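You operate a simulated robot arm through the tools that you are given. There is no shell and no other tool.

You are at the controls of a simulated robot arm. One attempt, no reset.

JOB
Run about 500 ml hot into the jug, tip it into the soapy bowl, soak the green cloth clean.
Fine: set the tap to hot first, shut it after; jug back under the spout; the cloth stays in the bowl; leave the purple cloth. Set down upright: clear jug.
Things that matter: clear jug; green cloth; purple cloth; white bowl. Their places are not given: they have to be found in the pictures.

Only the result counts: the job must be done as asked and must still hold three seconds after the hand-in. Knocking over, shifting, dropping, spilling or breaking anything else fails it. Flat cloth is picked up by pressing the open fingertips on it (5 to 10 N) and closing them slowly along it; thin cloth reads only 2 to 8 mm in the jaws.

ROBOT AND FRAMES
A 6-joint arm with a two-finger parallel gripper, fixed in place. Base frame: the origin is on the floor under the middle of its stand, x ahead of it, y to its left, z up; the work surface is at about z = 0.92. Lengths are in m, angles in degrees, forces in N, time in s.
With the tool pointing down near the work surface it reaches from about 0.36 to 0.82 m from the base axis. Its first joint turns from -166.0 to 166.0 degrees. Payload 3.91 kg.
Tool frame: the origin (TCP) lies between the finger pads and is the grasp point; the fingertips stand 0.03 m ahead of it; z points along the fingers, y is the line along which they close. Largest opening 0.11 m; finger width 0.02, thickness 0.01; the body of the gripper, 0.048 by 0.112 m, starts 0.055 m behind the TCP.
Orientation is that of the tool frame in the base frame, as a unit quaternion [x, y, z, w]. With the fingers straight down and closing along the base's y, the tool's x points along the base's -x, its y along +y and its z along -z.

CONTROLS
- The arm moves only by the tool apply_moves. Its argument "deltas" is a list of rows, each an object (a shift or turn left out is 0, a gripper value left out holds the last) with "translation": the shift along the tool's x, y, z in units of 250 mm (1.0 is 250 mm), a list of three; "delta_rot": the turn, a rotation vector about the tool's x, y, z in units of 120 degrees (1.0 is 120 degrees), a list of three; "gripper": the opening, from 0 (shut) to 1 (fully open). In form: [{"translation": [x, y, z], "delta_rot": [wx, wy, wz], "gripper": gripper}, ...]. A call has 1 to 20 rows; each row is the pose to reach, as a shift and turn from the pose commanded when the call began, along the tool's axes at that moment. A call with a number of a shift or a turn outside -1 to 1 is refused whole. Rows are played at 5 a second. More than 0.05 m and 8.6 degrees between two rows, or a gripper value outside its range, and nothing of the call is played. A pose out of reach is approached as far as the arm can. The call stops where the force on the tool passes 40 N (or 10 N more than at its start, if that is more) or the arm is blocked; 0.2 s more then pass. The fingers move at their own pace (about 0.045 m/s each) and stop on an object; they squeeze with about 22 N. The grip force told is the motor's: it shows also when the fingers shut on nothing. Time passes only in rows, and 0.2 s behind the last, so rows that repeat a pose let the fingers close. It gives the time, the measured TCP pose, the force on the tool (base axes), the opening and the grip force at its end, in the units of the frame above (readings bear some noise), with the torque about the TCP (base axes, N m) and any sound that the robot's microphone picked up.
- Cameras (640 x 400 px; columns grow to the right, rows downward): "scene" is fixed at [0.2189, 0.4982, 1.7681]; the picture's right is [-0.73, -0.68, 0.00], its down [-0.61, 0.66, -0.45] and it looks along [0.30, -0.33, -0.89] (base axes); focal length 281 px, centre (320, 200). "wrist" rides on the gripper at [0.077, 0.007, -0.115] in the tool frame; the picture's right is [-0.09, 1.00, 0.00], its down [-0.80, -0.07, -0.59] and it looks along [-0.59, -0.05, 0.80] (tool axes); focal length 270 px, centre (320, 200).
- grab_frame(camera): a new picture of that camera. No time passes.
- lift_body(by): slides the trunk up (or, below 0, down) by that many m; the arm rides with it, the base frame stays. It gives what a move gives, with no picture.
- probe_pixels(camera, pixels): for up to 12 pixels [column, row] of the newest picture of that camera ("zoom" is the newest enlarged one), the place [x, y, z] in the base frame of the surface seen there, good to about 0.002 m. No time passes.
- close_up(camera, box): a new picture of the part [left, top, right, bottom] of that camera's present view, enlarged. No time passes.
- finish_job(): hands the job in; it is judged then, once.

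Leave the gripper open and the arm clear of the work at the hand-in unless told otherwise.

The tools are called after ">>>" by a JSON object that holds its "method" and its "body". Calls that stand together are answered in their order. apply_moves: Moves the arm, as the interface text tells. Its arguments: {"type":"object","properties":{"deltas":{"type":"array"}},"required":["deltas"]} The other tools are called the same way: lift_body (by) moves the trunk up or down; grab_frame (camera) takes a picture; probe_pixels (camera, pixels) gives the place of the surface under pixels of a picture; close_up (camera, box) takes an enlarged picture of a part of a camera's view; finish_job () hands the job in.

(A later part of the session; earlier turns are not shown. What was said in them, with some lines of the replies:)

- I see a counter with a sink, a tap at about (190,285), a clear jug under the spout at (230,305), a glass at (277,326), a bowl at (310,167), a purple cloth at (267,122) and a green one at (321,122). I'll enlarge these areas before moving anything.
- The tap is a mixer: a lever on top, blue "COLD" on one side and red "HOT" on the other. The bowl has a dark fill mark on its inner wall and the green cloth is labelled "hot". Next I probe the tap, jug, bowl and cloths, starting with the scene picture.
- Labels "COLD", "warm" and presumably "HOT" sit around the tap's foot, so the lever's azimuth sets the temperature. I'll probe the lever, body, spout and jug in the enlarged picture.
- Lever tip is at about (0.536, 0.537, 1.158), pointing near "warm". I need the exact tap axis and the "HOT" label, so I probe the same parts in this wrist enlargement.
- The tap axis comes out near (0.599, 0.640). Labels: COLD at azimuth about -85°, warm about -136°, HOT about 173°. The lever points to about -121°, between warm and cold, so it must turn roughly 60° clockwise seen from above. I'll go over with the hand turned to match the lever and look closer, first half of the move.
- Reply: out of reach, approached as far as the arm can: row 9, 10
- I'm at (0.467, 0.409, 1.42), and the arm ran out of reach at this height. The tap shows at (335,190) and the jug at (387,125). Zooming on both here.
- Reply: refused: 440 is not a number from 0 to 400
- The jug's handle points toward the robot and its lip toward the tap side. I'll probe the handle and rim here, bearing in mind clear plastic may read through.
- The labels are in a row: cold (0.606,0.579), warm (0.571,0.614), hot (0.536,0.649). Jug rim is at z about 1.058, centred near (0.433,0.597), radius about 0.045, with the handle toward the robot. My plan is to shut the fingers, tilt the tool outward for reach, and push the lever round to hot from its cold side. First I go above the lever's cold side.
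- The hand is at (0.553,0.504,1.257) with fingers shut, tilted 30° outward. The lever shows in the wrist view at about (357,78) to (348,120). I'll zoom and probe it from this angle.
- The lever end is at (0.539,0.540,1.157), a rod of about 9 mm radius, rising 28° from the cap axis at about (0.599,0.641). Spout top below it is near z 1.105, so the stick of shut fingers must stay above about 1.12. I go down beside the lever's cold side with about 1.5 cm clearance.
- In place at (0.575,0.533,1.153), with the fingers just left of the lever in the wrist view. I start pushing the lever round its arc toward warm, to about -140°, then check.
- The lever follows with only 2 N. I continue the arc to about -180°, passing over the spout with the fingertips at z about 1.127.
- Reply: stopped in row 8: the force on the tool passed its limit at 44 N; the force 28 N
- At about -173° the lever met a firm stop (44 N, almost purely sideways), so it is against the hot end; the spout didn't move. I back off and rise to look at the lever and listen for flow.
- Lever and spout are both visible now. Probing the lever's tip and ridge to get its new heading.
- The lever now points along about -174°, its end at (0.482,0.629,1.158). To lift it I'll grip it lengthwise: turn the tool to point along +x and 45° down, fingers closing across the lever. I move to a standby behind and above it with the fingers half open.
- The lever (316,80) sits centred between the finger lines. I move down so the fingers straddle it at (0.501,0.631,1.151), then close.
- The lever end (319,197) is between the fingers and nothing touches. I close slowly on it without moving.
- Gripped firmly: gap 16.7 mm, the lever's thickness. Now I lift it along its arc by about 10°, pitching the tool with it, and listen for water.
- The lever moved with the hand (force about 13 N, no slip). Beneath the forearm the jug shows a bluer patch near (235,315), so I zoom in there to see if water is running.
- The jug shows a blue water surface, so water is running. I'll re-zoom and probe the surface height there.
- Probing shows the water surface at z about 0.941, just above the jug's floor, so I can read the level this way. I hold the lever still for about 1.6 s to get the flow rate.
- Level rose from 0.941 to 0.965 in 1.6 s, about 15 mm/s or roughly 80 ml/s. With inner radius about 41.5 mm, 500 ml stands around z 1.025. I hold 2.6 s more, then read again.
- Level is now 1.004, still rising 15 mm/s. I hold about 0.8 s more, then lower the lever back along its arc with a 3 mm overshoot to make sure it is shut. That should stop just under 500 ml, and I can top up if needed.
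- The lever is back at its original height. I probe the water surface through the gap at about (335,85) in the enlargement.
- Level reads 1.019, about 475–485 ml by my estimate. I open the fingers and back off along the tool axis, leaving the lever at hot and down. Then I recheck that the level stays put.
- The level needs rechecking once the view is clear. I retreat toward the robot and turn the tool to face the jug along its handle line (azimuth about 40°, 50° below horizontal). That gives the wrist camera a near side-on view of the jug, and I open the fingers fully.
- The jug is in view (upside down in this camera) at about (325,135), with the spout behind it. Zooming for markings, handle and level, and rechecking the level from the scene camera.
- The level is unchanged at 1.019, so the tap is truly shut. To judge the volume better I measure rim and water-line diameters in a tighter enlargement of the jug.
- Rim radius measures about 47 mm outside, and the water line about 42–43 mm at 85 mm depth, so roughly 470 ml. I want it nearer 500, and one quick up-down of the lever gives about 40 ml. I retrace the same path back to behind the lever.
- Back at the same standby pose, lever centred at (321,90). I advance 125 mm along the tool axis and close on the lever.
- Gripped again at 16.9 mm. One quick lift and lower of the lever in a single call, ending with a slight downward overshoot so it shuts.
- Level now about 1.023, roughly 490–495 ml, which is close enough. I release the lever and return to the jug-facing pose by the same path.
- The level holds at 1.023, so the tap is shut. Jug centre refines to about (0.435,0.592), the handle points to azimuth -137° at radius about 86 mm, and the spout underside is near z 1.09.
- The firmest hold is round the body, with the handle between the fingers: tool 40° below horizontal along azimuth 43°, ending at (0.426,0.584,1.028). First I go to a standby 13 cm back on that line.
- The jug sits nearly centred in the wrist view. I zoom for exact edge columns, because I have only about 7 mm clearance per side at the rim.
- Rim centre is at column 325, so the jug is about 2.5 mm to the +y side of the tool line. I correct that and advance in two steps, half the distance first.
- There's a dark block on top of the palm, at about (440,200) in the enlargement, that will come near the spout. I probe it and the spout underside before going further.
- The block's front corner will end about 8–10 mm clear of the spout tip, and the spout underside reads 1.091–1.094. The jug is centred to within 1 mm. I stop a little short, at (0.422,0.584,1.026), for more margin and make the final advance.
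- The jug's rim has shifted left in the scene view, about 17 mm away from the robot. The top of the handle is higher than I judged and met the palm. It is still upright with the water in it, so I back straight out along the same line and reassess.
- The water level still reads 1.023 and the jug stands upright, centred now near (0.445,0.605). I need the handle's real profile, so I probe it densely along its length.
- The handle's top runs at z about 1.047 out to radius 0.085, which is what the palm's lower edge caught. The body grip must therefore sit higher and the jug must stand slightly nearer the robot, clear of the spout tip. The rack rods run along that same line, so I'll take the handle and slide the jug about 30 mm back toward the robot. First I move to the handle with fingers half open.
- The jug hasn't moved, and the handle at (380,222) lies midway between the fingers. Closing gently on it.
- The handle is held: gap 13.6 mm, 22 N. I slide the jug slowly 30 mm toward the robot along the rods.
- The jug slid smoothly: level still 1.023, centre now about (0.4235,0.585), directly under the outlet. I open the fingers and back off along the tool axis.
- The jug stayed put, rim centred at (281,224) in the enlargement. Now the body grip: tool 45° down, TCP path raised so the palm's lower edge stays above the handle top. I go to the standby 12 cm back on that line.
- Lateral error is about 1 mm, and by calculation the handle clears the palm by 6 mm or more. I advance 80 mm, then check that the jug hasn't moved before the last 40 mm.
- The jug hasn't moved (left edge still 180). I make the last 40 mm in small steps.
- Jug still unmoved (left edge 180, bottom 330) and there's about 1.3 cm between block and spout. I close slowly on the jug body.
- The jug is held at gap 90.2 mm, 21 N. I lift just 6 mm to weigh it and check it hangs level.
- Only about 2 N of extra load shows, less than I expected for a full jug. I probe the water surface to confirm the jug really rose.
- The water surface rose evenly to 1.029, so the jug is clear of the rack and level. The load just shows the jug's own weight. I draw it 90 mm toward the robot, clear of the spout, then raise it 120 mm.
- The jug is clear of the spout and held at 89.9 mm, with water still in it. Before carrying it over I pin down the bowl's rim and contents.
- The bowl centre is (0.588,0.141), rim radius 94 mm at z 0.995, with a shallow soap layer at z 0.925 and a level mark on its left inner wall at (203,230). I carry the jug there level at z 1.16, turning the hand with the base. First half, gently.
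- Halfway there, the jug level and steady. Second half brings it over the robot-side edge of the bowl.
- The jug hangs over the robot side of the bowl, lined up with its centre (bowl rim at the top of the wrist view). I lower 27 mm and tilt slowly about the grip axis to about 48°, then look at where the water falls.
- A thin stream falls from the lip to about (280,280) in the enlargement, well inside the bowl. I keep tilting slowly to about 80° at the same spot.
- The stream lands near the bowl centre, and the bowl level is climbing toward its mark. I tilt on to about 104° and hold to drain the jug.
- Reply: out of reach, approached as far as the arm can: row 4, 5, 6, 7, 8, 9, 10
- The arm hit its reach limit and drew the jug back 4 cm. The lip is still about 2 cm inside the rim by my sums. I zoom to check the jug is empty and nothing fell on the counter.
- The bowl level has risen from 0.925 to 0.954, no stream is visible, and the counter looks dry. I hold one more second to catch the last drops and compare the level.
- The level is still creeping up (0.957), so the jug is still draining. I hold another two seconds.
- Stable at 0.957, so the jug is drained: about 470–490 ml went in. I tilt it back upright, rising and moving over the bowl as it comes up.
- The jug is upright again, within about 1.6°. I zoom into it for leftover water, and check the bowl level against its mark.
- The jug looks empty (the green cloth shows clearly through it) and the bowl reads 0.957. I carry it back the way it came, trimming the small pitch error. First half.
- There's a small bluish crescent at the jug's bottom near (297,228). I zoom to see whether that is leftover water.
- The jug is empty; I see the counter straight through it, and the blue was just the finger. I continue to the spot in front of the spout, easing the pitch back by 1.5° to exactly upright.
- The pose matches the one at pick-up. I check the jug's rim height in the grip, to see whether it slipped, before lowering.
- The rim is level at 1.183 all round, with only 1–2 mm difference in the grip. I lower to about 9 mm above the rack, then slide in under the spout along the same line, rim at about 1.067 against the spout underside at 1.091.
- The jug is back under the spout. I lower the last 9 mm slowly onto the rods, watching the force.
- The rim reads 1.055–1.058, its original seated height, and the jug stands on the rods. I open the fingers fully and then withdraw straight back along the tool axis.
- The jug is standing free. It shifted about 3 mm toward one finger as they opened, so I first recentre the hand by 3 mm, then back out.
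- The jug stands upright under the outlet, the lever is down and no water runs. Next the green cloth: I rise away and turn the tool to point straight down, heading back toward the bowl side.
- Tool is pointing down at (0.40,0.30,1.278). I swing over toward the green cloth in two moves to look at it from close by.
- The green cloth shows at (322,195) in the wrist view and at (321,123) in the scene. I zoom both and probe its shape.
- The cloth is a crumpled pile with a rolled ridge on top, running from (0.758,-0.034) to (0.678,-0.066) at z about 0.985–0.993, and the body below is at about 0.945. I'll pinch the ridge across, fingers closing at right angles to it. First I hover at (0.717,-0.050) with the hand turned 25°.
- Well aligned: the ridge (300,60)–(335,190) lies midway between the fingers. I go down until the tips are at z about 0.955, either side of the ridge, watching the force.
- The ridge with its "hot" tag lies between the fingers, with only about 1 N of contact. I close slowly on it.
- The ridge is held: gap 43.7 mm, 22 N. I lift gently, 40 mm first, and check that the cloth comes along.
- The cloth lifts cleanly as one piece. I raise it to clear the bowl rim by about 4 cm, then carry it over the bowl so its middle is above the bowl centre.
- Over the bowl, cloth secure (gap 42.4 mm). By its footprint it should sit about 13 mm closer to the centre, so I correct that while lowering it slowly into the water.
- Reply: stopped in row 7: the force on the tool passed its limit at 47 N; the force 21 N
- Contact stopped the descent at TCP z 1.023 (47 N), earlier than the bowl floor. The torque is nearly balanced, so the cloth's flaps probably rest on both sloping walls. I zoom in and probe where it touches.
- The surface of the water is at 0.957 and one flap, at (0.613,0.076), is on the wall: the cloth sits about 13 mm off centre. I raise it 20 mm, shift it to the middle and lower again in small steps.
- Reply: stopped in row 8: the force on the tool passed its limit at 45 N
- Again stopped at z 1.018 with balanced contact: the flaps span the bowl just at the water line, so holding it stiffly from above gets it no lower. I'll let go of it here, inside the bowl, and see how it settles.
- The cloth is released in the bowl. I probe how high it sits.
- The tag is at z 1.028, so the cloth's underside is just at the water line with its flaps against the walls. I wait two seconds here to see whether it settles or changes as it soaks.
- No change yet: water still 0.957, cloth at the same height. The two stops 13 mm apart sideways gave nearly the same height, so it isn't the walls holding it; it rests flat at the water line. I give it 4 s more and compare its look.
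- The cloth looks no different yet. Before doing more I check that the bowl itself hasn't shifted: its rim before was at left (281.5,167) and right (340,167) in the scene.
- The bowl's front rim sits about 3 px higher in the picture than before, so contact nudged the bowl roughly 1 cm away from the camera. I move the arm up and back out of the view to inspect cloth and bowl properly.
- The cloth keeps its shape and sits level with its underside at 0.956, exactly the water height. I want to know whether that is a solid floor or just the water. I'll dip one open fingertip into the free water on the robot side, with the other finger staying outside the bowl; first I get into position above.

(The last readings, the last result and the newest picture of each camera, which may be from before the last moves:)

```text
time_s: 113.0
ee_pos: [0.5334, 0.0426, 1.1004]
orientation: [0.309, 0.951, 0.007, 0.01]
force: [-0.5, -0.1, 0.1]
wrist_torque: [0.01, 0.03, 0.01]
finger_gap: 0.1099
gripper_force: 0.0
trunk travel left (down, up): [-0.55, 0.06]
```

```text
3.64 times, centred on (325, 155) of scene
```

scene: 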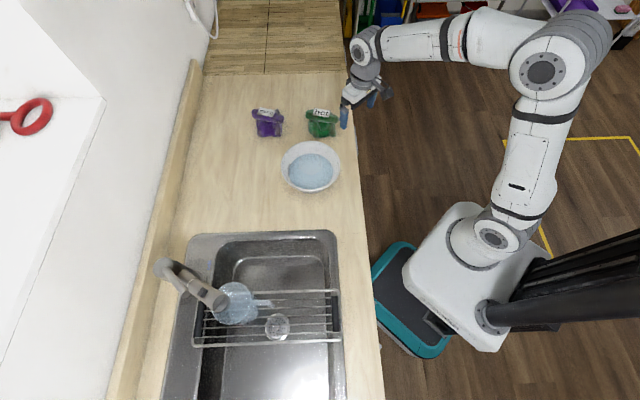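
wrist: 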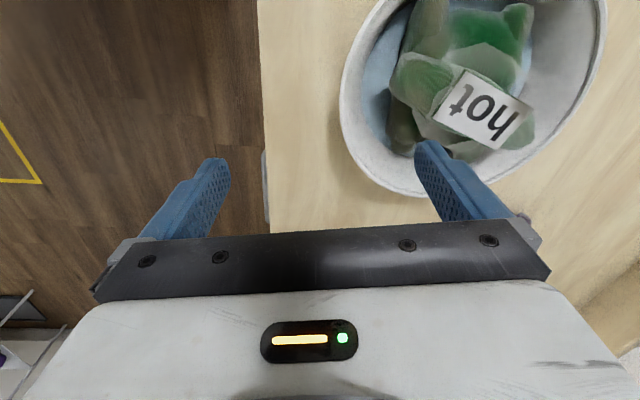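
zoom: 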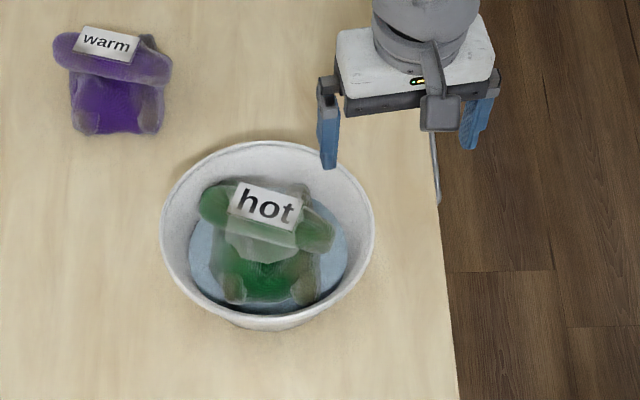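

Finger A is above the free water at about (0.569,0.091), between ridge end and flap. I descend until its tip is just above the water, at z about 0.968.

>>> {"method": "apply_moves", "body": {"deltas": [{"translation": [0, 0, 0.1], "gripper": 1}, {"translation": [0, 0, 0.2], "gripper": 1}, {"translation": [0, 0, 0.3], "gripper": 1}, {"translation": [0, 0, 0.36], "gripper": 1}, {"translation": [0, 0, 0.41], "gripper": 1}]}}

>>> {"method": "grab_frame", "body": {"camera": "wrist"}}

>>> {"method": "close_up", "body": {"camera": "scene", "box": [270, 115, 370, 200]}}

```text
time_s: 114.2
ee_pos: [0.5353, 0.0417, 0.9973]
orientation: [0.308, 0.951, 0.007, 0.01]
force: [-0.7, -0.5, -0.1]
wrist_torque: [0.01, 0.02, 0.05]
finger_gap: 0.1098
gripper_force: 0.1
trunk travel left (down, up): [-0.55, 0.06]
```

```text
taken
```

wrist: 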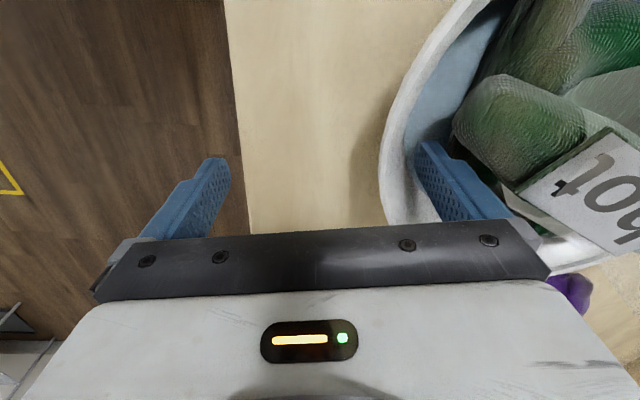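

```text
4.71 times, centred on (320, 158) of scene
```

zoom: 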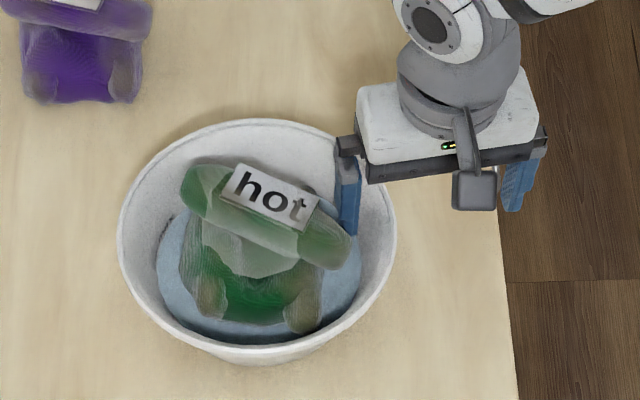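

The tip is 10 mm above the water, but the bowl moved about 1 cm as the finger brushed the cloth: it slides easily. I make one careful test, lowering another 16 mm (the wall is still clear there), to see if the water surface is solid.

>>> {"method": "apply_moves", "body": {"deltas": [{"translation": [0, 0, 0.016], "gripper": 1}, {"translation": [0, 0, 0.032], "gripper": 1}, {"translation": [0, 0, 0.048], "gripper": 1}, {"translation": [0, 0, 0.064], "gripper": 1}]}}

>>> {"method": "close_up", "body": {"camera": "scene", "box": [270, 115, 370, 200]}}

>>> {"method": "close_up", "body": {"camera": "wrist", "box": [360, 0, 640, 240]}}

```text
time_s: 115.2
ee_pos: [0.536, 0.0443, 0.982]
orientation: [0.308, 0.951, 0.008, 0.013]
force: [4.1, 2.6, 15.4]
wrist_torque: [1.24, -0.63, -0.19]
finger_gap: 0.1102
gripper_force: 0.0
trunk travel left (down, up): [-0.55, 0.06]
```

```text
4.71 times, centred on (320, 158) of scene
```

zoom: 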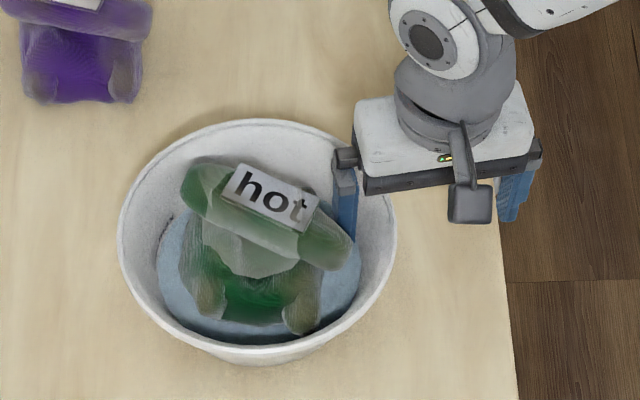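

```text
1.67 times, centred on (500, 120) of wrist
```

zoom: 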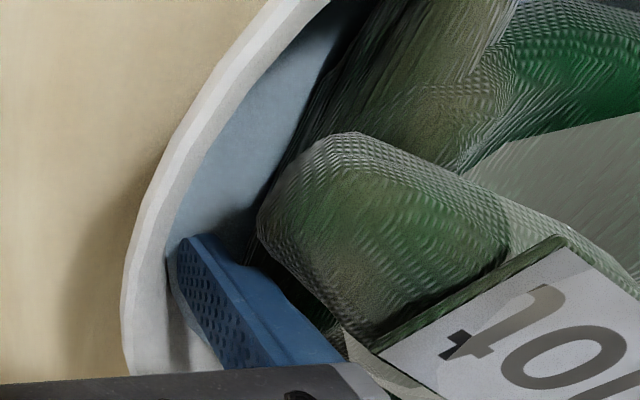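

Contact at tip z about 0.952 with 15 N: something solid sits just at that height, so the cloth is simply resting on it. I lift the finger straight out again, then look at the cloth closely for any change.

>>> {"method": "apply_moves", "body": {"deltas": [{"translation": [0, 0, -0.05], "gripper": 1}, {"translation": [0, 0, -0.15], "gripper": 1}, {"translation": [0, 0, -0.3], "gripper": 1}, {"translation": [0, 0, -0.45], "gripper": 1}, {"translation": [0, -0.1, -0.6], "gripper": 1}, {"translation": [0, -0.2, -0.7], "gripper": 1}]}}

>>> {"method": "close_up", "body": {"camera": "scene", "box": [280, 135, 335, 190]}}

>>> {"method": "probe_pixels", "body": {"camera": "zoom", "pixels": [[250, 110], [310, 140], [150, 110], [380, 180], [180, 290], [340, 330], [250, 320], [100, 260], [200, 360], [400, 330], [60, 220], [430, 260]]}}

>>> {"method": "grab_frame", "body": {"camera": "wrist"}}

```text
time_s: 116.6
ee_pos: [0.503, 0.0024, 1.1562]
orientation: [0.308, 0.951, 0.007, 0.01]
force: [-0.2, -1.1, 0.5]
wrist_torque: [-0.01, 0.0, -0.01]
finger_gap: 0.1103
gripper_force: 0.0
trunk travel left (down, up): [-0.55, 0.06]
```

```text
7.27 times, centred on (308, 162) of scene
```

zoom: 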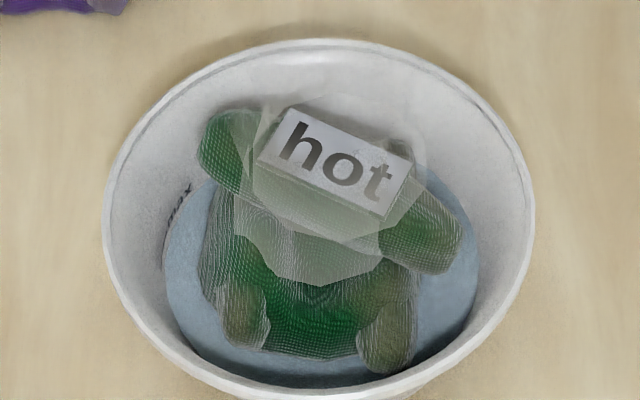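

```text
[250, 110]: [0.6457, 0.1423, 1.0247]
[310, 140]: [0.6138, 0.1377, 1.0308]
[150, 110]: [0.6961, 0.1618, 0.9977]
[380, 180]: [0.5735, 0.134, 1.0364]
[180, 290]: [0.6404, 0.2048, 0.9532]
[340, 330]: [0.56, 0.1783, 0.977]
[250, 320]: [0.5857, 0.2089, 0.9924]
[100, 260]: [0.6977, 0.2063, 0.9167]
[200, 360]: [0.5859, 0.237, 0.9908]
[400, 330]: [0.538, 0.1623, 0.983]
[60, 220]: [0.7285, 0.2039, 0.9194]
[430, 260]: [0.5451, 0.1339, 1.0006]
```

```text
taken
```

wrist: 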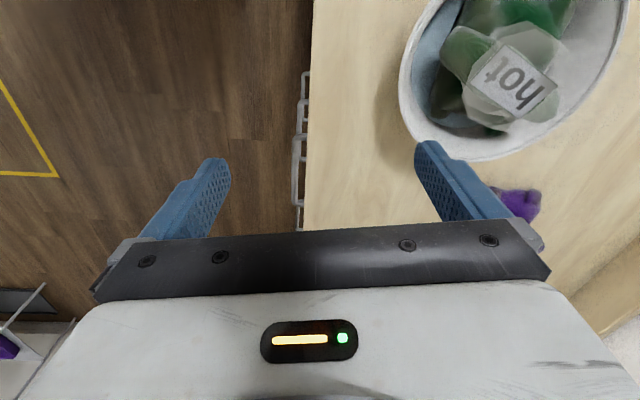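

The wall mark reads "max", and the water is just under it. The cloth is leaning slightly on a flap. I give it 4 s more to soak and compare again before handling it further.

>>> {"method": "apply_moves", "body": {"deltas": [{"gripper": 1}, {"gripper": 1}, {"gripper": 1}, {"gripper": 1}, {"gripper": 1}, {"gripper": 1}, {"gripper": 1}, {"gripper": 1}, {"gripper": 1}, {"gripper": 1}, {"gripper": 1}, {"gripper": 1}, {"gripper": 1}, {"gripper": 1}, {"gripper": 1}, {"gripper": 1}, {"gripper": 1}, {"gripper": 1}, {"gripper": 1}, {"gripper": 1}]}}

>>> {"method": "close_up", "body": {"camera": "scene", "box": [280, 135, 335, 190]}}

>>> {"method": "close_up", "body": {"camera": "wrist", "box": [400, 0, 640, 170]}}

```text
time_s: 120.8
ee_pos: [0.5033, 0.0021, 1.1562]
orientation: [0.308, 0.951, 0.007, 0.01]
force: [-0.6, -0.9, 0.3]
wrist_torque: [0.0, -0.05, 0.0]
finger_gap: 0.1099
gripper_force: 0.0
trunk travel left (down, up): [-0.55, 0.06]
```

```text
7.27 times, centred on (308, 162) of scene
```

zoom: 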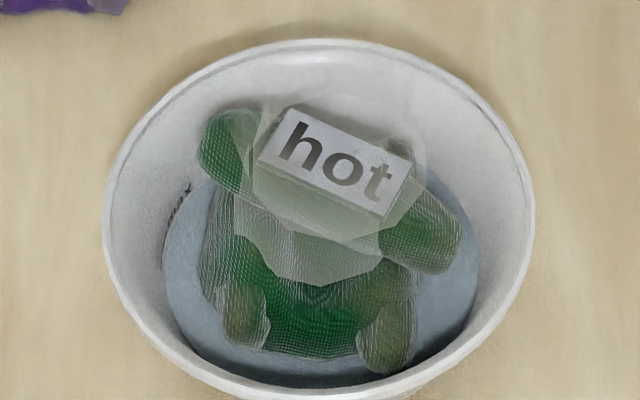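

```text
2.35 times, centred on (520, 85) of wrist
```

zoom: 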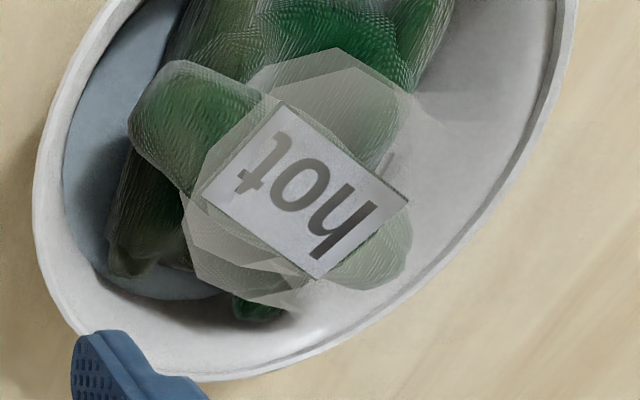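

No further change, so lying at the water line isn't enough; it needs to go under. Its flaps wedge across the bowl when upright, but tilted it should go deeper. I'll take the ridge again; first I locate it as it now lies.

>>> {"method": "close_up", "body": {"camera": "scene", "box": [280, 135, 335, 190]}}

>>> {"method": "probe_pixels", "body": {"camera": "zoom", "pixels": [[215, 140], [235, 160], [235, 120], [430, 220], [440, 245], [410, 250], [290, 140], [345, 165], [390, 190], [300, 210], [360, 230], [270, 150]]}}

```text
7.27 times, centred on (308, 162) of scene
```

zoom: 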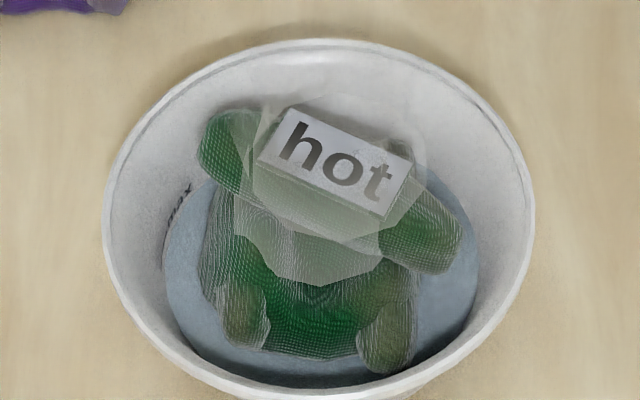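

```text
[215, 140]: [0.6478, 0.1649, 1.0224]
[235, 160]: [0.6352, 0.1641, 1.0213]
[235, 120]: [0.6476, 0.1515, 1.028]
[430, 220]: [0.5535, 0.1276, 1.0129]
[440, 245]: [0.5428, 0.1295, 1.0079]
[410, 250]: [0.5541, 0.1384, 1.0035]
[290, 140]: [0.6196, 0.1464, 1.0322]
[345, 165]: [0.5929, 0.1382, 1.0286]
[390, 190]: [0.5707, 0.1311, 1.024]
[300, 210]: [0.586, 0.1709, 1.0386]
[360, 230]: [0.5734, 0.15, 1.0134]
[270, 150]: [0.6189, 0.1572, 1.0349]
```

The ridge now runs from (0.648,0.160) to (0.545,0.130), top about 1.03. I turn the hand to match and come above its middle at (0.597,0.144).

>>> {"method": "apply_moves", "body": {"deltas": [{"translation": [0.004, 0.085, 0], "delta_rot": [0, 0, -0.054], "gripper": 0.8}, {"translation": [0.008, 0.17, 0], "delta_rot": [0, 0, -0.108], "gripper": 0.65}, {"translation": [0.011, 0.255, 0], "delta_rot": [0, 0, -0.162], "gripper": 0.6}, {"translation": [0.015, 0.34, 0], "delta_rot": [0, 0, -0.217], "gripper": 0.6}, {"translation": [0.019, 0.425, 0.03], "delta_rot": [0, 0, -0.271], "gripper": 0.6}, {"translation": [0.023, 0.51, 0.08], "delta_rot": [0, 0, -0.325], "gripper": 0.6}, {"translation": [0.026, 0.595, 0.14], "delta_rot": [0, 0, -0.379], "gripper": 0.6}, {"translation": [0.03, 0.68, 0.2], "delta_rot": [0, 0, -0.433], "gripper": 0.6}, {"translation": [0.03, 0.68, 0.2], "delta_rot": [0, 0, -0.433], "gripper": 0.6}]}}

>>> {"method": "grab_frame", "body": {"camera": "wrist"}}

>>> {"method": "close_up", "body": {"camera": "scene", "box": [270, 115, 370, 200]}}

```text
time_s: 122.8
ee_pos: [0.5957, 0.1457, 1.1098]
orientation: [-0.139, 0.99, 0.001, 0.012]
force: [0.0, 0.6, 0.6]
wrist_torque: [-0.03, -0.04, -0.02]
finger_gap: 0.0658
gripper_force: 0.1
trunk travel left (down, up): [-0.55, 0.06]
```

```text
taken
```

wrist: 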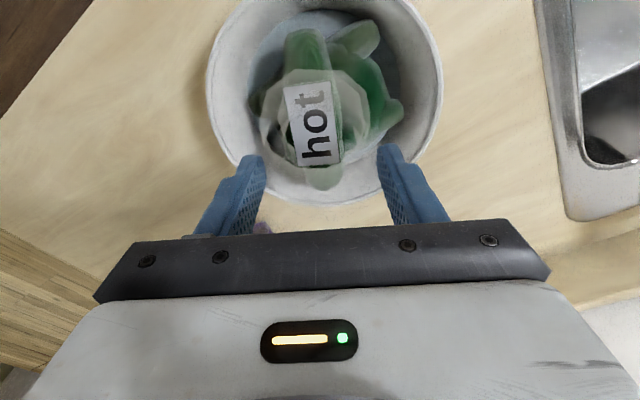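

```text
4.71 times, centred on (320, 158) of scene
```

zoom: 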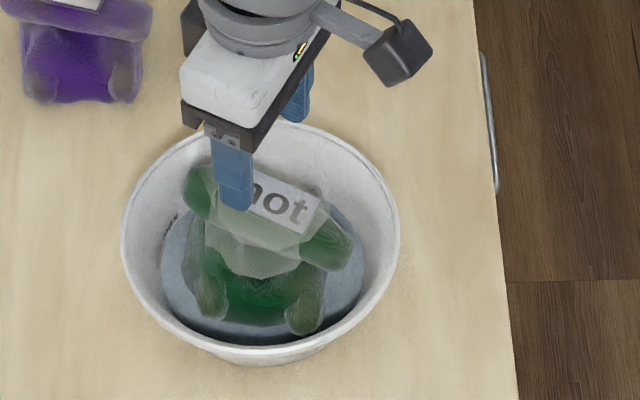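

The ridge is between the fingers, a few mm to one side. I correct that, go down to grip height (TCP about 1.022) and close.

>>> {"method": "apply_moves", "body": {"deltas": [{"translation": [0, -0.014, 0.08], "gripper": 0.6}, {"translation": [0, -0.014, 0.16], "gripper": 0.6}, {"translation": [0, -0.014, 0.24], "gripper": 0.6}, {"translation": [0, -0.014, 0.3], "gripper": 0.6}, {"translation": [0, -0.014, 0.35], "gripper": 0.6}, {"translation": [0, -0.014, 0.35], "gripper": 0.5}, {"translation": [0, -0.014, 0.35], "gripper": 0.4}, {"translation": [0, -0.014, 0.35], "gripper": 0.3}, {"translation": [0, -0.014, 0.35], "gripper": 0.2}, {"translation": [0, -0.014, 0.35], "gripper": 0.1}, {"translation": [0, -0.014, 0.35], "gripper": 0}, {"translation": [0, -0.014, 0.35], "gripper": 0}]}}

>>> {"method": "grab_frame", "body": {"camera": "wrist"}}

>>> {"method": "close_up", "body": {"camera": "scene", "box": [270, 115, 370, 200]}}

```text
time_s: 125.4
ee_pos: [0.6006, 0.1412, 1.0206]
orientation: [-0.14, 0.99, 0.002, 0.013]
force: [0.8, -0.3, -0.3]
wrist_torque: [0.0, 0.02, 0.07]
finger_gap: 0.0438
gripper_force: 22.3
trunk travel left (down, up): [-0.55, 0.06]
```

```text
taken
```

wrist: 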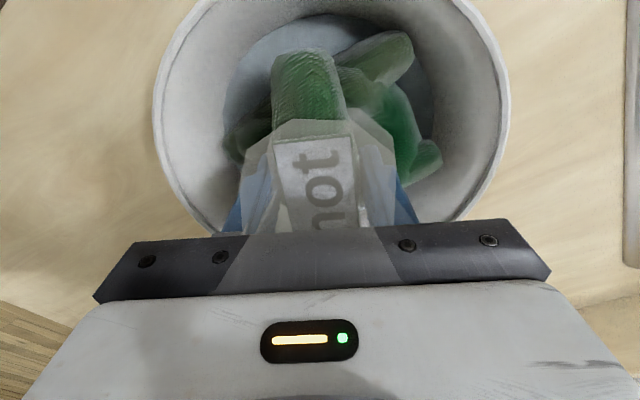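

```text
4.71 times, centred on (320, 158) of scene
```

zoom: 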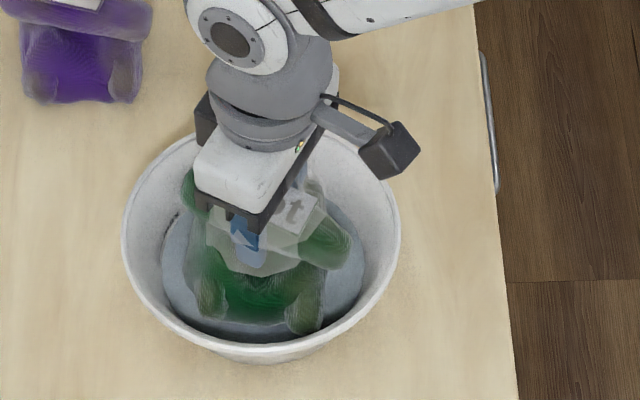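

Gripped again at 43.8 mm. The ridge now looks greener than when I first put it in. I zoom in to compare for cleaning.

>>> {"method": "close_up", "body": {"camera": "wrist", "box": [160, 0, 500, 230]}}

>>> {"method": "close_up", "body": {"camera": "scene", "box": [280, 135, 335, 190]}}

```text
1.74 times, centred on (330, 115) of wrist
```

zoom: 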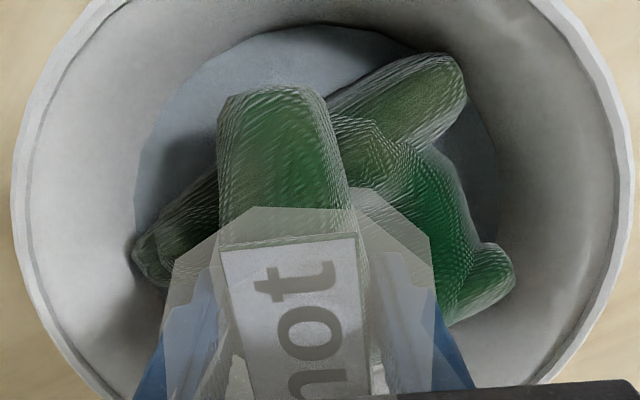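

```text
7.27 times, centred on (308, 162) of scene
```

zoom: 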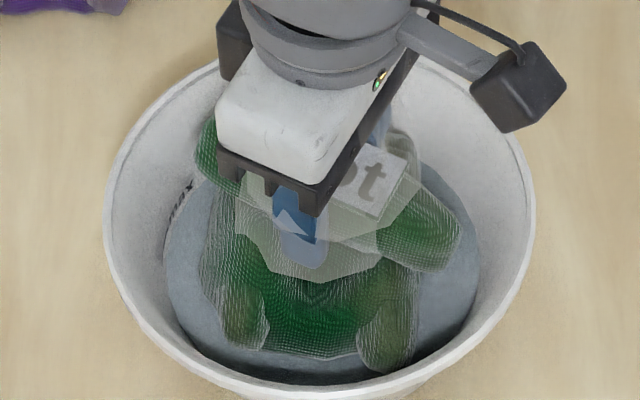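

The brown patches have clearly faded: ridge and flaps were olive-brown at first and are now mostly green. So it is soaking clean. I hold still here 4 s and compare from exactly the same view.

>>> {"method": "apply_moves", "body": {"deltas": [{"gripper": 0}, {"gripper": 0}, {"gripper": 0}, {"gripper": 0}, {"gripper": 0}, {"gripper": 0}, {"gripper": 0}, {"gripper": 0}, {"gripper": 0}, {"gripper": 0}, {"gripper": 0}, {"gripper": 0}, {"gripper": 0}, {"gripper": 0}, {"gripper": 0}, {"gripper": 0}, {"gripper": 0}, {"gripper": 0}, {"gripper": 0}, {"gripper": 0}]}}

>>> {"method": "close_up", "body": {"camera": "wrist", "box": [160, 0, 500, 230]}}

>>> {"method": "close_up", "body": {"camera": "scene", "box": [280, 135, 335, 190]}}

```text
time_s: 129.6
ee_pos: [0.5994, 0.1412, 1.0208]
orientation: [-0.14, 0.99, 0.001, 0.012]
force: [0.2, -0.4, 0.0]
wrist_torque: [-0.02, 0.06, 0.04]
finger_gap: 0.0426
gripper_force: 21.6
trunk travel left (down, up): [-0.55, 0.06]
```

```text
1.74 times, centred on (330, 115) of wrist
```

zoom: 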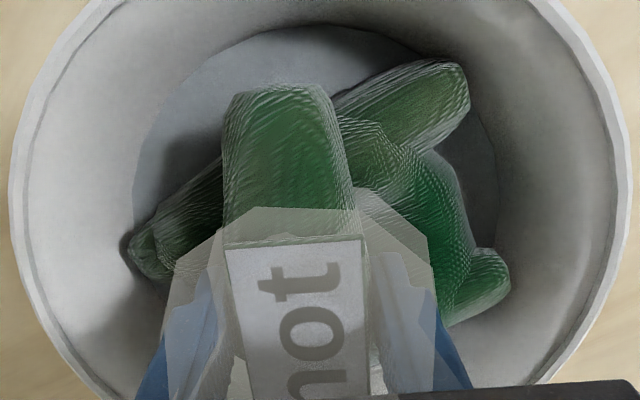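

```text
7.27 times, centred on (308, 162) of scene
```

zoom: 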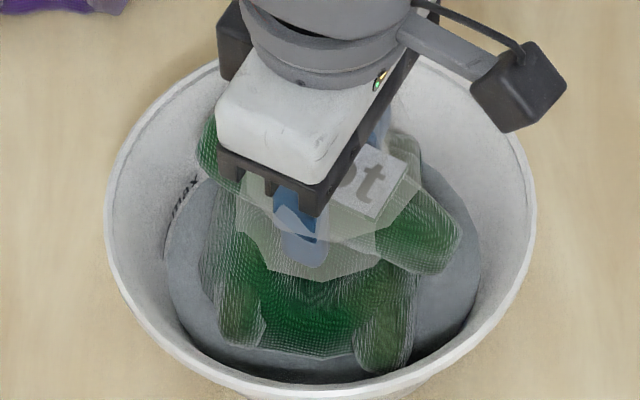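

Definite progress: the flaps have gone from olive to green and the water is greying. I release the cloth, lift straight up, and let it go on soaking.

>>> {"method": "apply_moves", "body": {"deltas": [{"gripper": 0.42}, {"gripper": 0.48}, {"gripper": 0.55}, {"gripper": 0.6}, {"translation": [0, 0, -0.06], "gripper": 0.6}, {"translation": [0, 0, -0.15], "gripper": 0.6}, {"translation": [0, 0, -0.25], "gripper": 0.6}, {"translation": [0, 0, -0.35], "gripper": 0.6}, {"translation": [0, 0, -0.35], "gripper": 0.6}, {"translation": [0, 0, -0.35], "gripper": 0.6}, {"translation": [0, 0, -0.35], "gripper": 0.6}, {"translation": [0, 0, -0.35], "gripper": 0.6}, {"translation": [0, 0, -0.35], "gripper": 0.6}, {"translation": [0, 0, -0.35], "gripper": 0.6}, {"translation": [0, 0, -0.35], "gripper": 0.6}, {"translation": [0, 0, -0.35], "gripper": 0.6}, {"translation": [0, 0, -0.35], "gripper": 0.6}, {"translation": [0, 0, -0.35], "gripper": 0.6}, {"translation": [0, 0, -0.35], "gripper": 0.6}, {"translation": [0, 0, -0.35], "gripper": 0.6}]}}

>>> {"method": "close_up", "body": {"camera": "wrist", "box": [190, 0, 460, 210]}}

>>> {"method": "close_up", "body": {"camera": "scene", "box": [280, 135, 335, 190]}}

```text
time_s: 133.8
ee_pos: [0.598, 0.14, 1.1098]
orientation: [-0.14, 0.99, 0.0, 0.013]
force: [-0.3, 0.0, 0.8]
wrist_torque: [0.01, -0.01, -0.02]
finger_gap: 0.066
gripper_force: 0.0
trunk travel left (down, up): [-0.55, 0.06]
```

```text
1.90 times, centred on (325, 105) of wrist
```

zoom: 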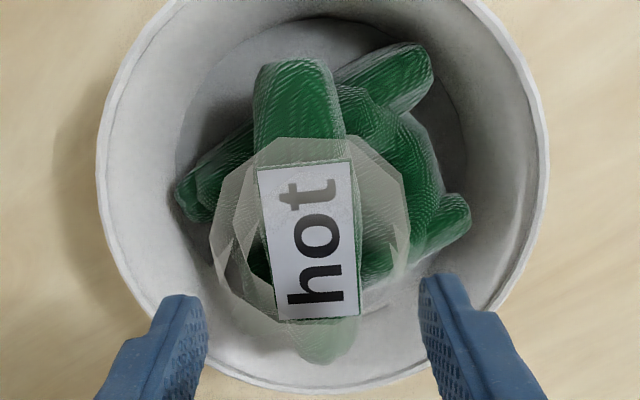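

```text
7.27 times, centred on (308, 162) of scene
```

zoom: 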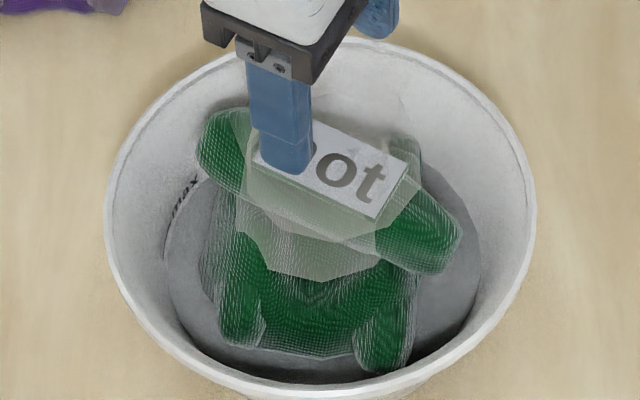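

The cloth is now bright, even green with no brown left. I move the arm up and back out of the way with the gripper open, letting the soak run on a few more seconds.

>>> {"method": "apply_moves", "body": {"deltas": [{"translation": [0, 0, -0.15], "gripper": 0.8}, {"translation": [0.05, 0, -0.3], "gripper": 1}, {"translation": [0.2, 0, -0.45], "gripper": 1}, {"translation": [0.38, 0, -0.6], "gripper": 1}, {"translation": [0.55, 0, -0.7], "gripper": 1}, {"translation": [0.7, 0, -0.8], "gripper": 1}, {"translation": [0.8, 0, -0.85], "gripper": 1}, {"translation": [0.8, 0, -0.85], "gripper": 1}, {"translation": [0.8, 0, -0.85], "gripper": 1}, {"translation": [0.8, 0, -0.85], "gripper": 1}, {"translation": [0.8, 0, -0.85], "gripper": 1}, {"translation": [0.8, 0, -0.85], "gripper": 1}, {"translation": [0.8, 0, -0.85], "gripper": 1}, {"translation": [0.8, 0, -0.85], "gripper": 1}, {"translation": [0.8, 0, -0.85], "gripper": 1}, {"translation": [0.8, 0, -0.85], "gripper": 1}, {"translation": [0.8, 0, -0.85], "gripper": 1}, {"translation": [0.8, 0, -0.85], "gripper": 1}, {"translation": [0.8, 0, -0.85], "gripper": 1}, {"translation": [0.8, 0, -0.85], "gripper": 1}]}}

>>> {"method": "grab_frame", "body": {"camera": "scene"}}

>>> {"method": "close_up", "body": {"camera": "scene", "box": [280, 135, 335, 190]}}

>>> {"method": "close_up", "body": {"camera": "scene", "box": [150, 240, 310, 340]}}

```text
refused: row 3 steps farther than a row can; nothing moved
```

```text
taken
```

scene: 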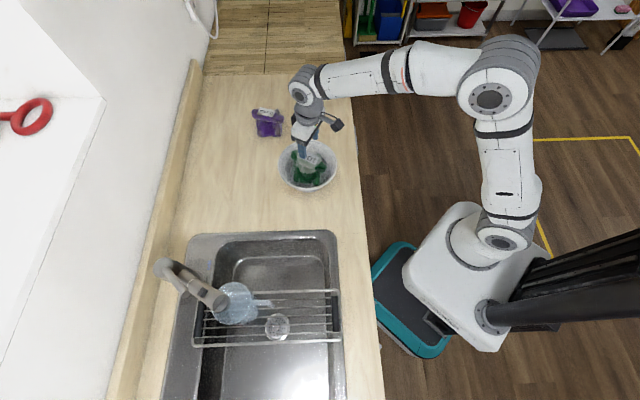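

```text
7.27 times, centred on (308, 162) of scene
```

zoom: 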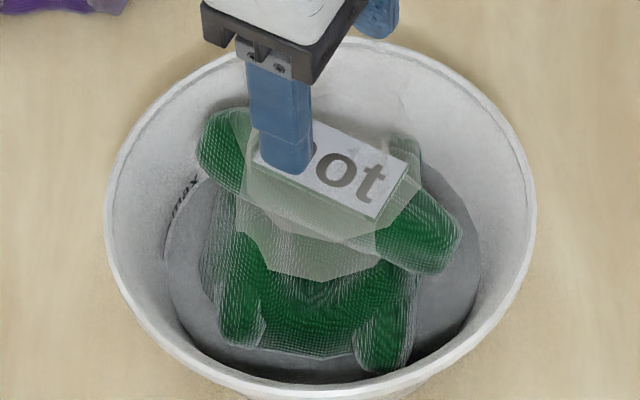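

```text
4.00 times, centred on (230, 290) of scene
```

zoom: 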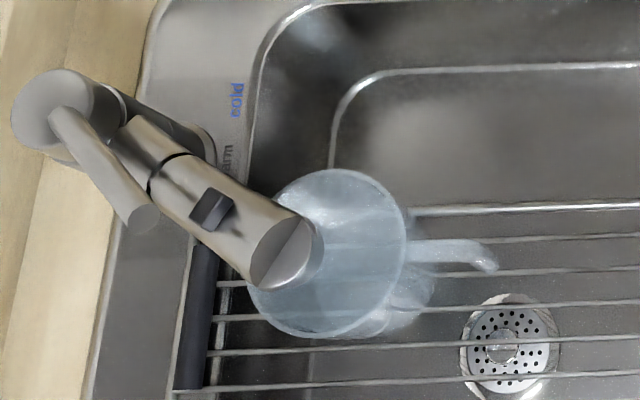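

One row stepped too far, so nothing moved; the jug and tap look right meanwhile. I resend the retreat with smaller steps.

>>> {"method": "apply_moves", "body": {"deltas": [{"translation": [0, 0, -0.15], "gripper": 0.8}, {"translation": [0.03, 0, -0.28], "gripper": 1}, {"translation": [0.13, 0, -0.4], "gripper": 1}, {"translation": [0.25, 0, -0.5], "gripper": 1}, {"translation": [0.38, 0, -0.6], "gripper": 1}, {"translation": [0.52, 0, -0.7], "gripper": 1}, {"translation": [0.66, 0, -0.78], "gripper": 1}, {"translation": [0.78, 0, -0.84], "gripper": 1}, {"translation": [0.78, 0, -0.84], "gripper": 1}, {"translation": [0.78, 0, -0.84], "gripper": 1}, {"translation": [0.78, 0, -0.84], "gripper": 1}, {"translation": [0.78, 0, -0.84], "gripper": 1}, {"translation": [0.78, 0, -0.84], "gripper": 1}, {"translation": [0.78, 0, -0.84], "gripper": 1}, {"translation": [0.78, 0, -0.84], "gripper": 1}, {"translation": [0.78, 0, -0.84], "gripper": 1}, {"translation": [0.78, 0, -0.84], "gripper": 1}, {"translation": [0.78, 0, -0.84], "gripper": 1}, {"translation": [0.78, 0, -0.84], "gripper": 1}, {"translation": [0.78, 0, -0.84], "gripper": 1}]}}

>>> {"method": "grab_frame", "body": {"camera": "scene"}}

>>> {"method": "close_up", "body": {"camera": "scene", "box": [280, 135, 335, 190]}}

>>> {"method": "grab_frame", "body": {"camera": "wrist"}}

```text
time_s: 138.0
ee_pos: [0.4049, 0.0868, 1.3146]
orientation: [-0.14, 0.99, 0.0, 0.013]
force: [0.1, -0.4, -1.4]
wrist_torque: [-0.02, -0.03, 0.0]
finger_gap: 0.11
gripper_force: 0.0
trunk travel left (down, up): [-0.55, 0.06]
```

```text
taken
```

scene: 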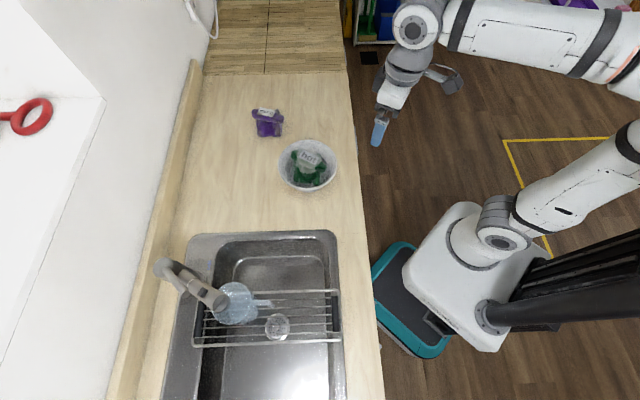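

```text
7.27 times, centred on (308, 162) of scene
```

zoom: 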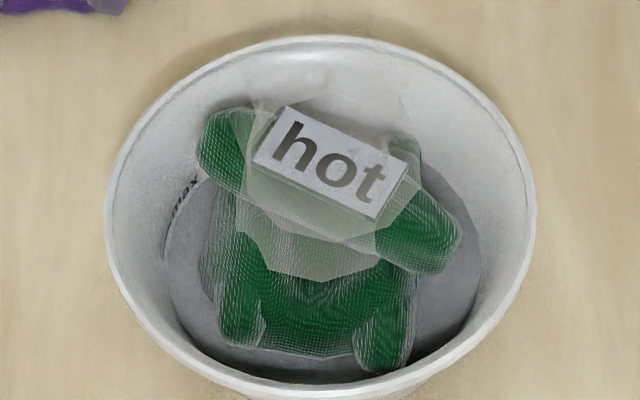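

```text
taken
```

wrist: 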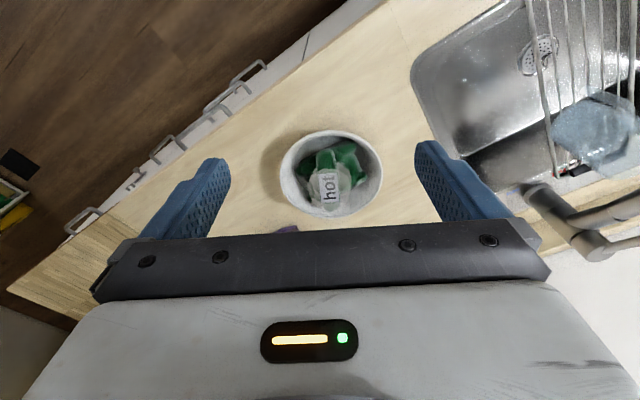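

The cloth is evenly green, the purple cloth is untouched, the jug stands upright under the spout and the tap is shut. I let it soak 4 s longer for good measure and take a last look.

>>> {"method": "apply_moves", "body": {"deltas": [{"gripper": 1}, {"gripper": 1}, {"gripper": 1}, {"gripper": 1}, {"gripper": 1}, {"gripper": 1}, {"gripper": 1}, {"gripper": 1}, {"gripper": 1}, {"gripper": 1}, {"gripper": 1}, {"gripper": 1}, {"gripper": 1}, {"gripper": 1}, {"gripper": 1}, {"gripper": 1}, {"gripper": 1}, {"gripper": 1}, {"gripper": 1}, {"gripper": 1}]}}

>>> {"method": "close_up", "body": {"camera": "scene", "box": [230, 95, 350, 195]}}

>>> {"method": "close_up", "body": {"camera": "scene", "box": [150, 240, 310, 340]}}

```text
time_s: 142.2
ee_pos: [0.404, 0.0873, 1.3152]
orientation: [-0.14, 0.99, 0.001, 0.013]
force: [0.0, 0.0, 0.6]
wrist_torque: [-0.02, 0.01, 0.01]
finger_gap: 0.11
gripper_force: 0.0
trunk travel left (down, up): [-0.55, 0.06]
```

```text
4.00 times, centred on (290, 145) of scene
```

zoom: 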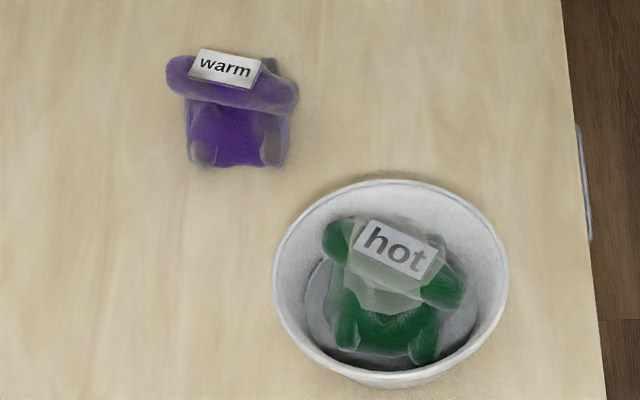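

```text
4.00 times, centred on (230, 290) of scene
```

zoom: 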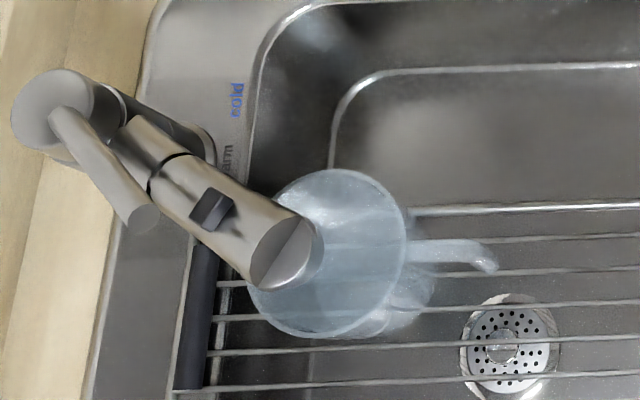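

Everything is in its final state: green cloth clean and in the bowl, purple cloth untouched, jug upright and empty under the spout, tap shut at hot, gripper open and the arm clear. I hand the job in.

>>> {"method": "finish_job", "body": {}}

```text
The job is handed in.
```

The job is handed in. About 500 ml of hot water went into the soapy bowl, and the green cloth looks clean and is still in the bowl. I haven't seen the verdict.

- **Water:** I set the tap to hot before opening it. Judging by the water level, about 490 ml went into the jug. It was tipped into the bowl until the jug was empty. The bowl level ended at about its "max" line, and I saw no water on the counter.
- **Tap and jug:** The tap is shut with the lever still at hot. The jug stands upright and empty under the spout, about 1 cm closer to the robot than where it started.
- **Green cloth:** It sat right at the water line because its flaps wedged against the bowl walls, so it was never fully under. The brown patches faded within about 35 s, and the cloth turned an even green.
- **Purple cloth:** It was not touched.

**Possible problem:** the bowl slid about 1 cm from where it stood when the cloth pressed against its side. The jug was also pushed about 17 mm on the rack at one point, and I slid it back before lifting it. Neither tipped over, but if small shifts count against the job, these are the two to check.
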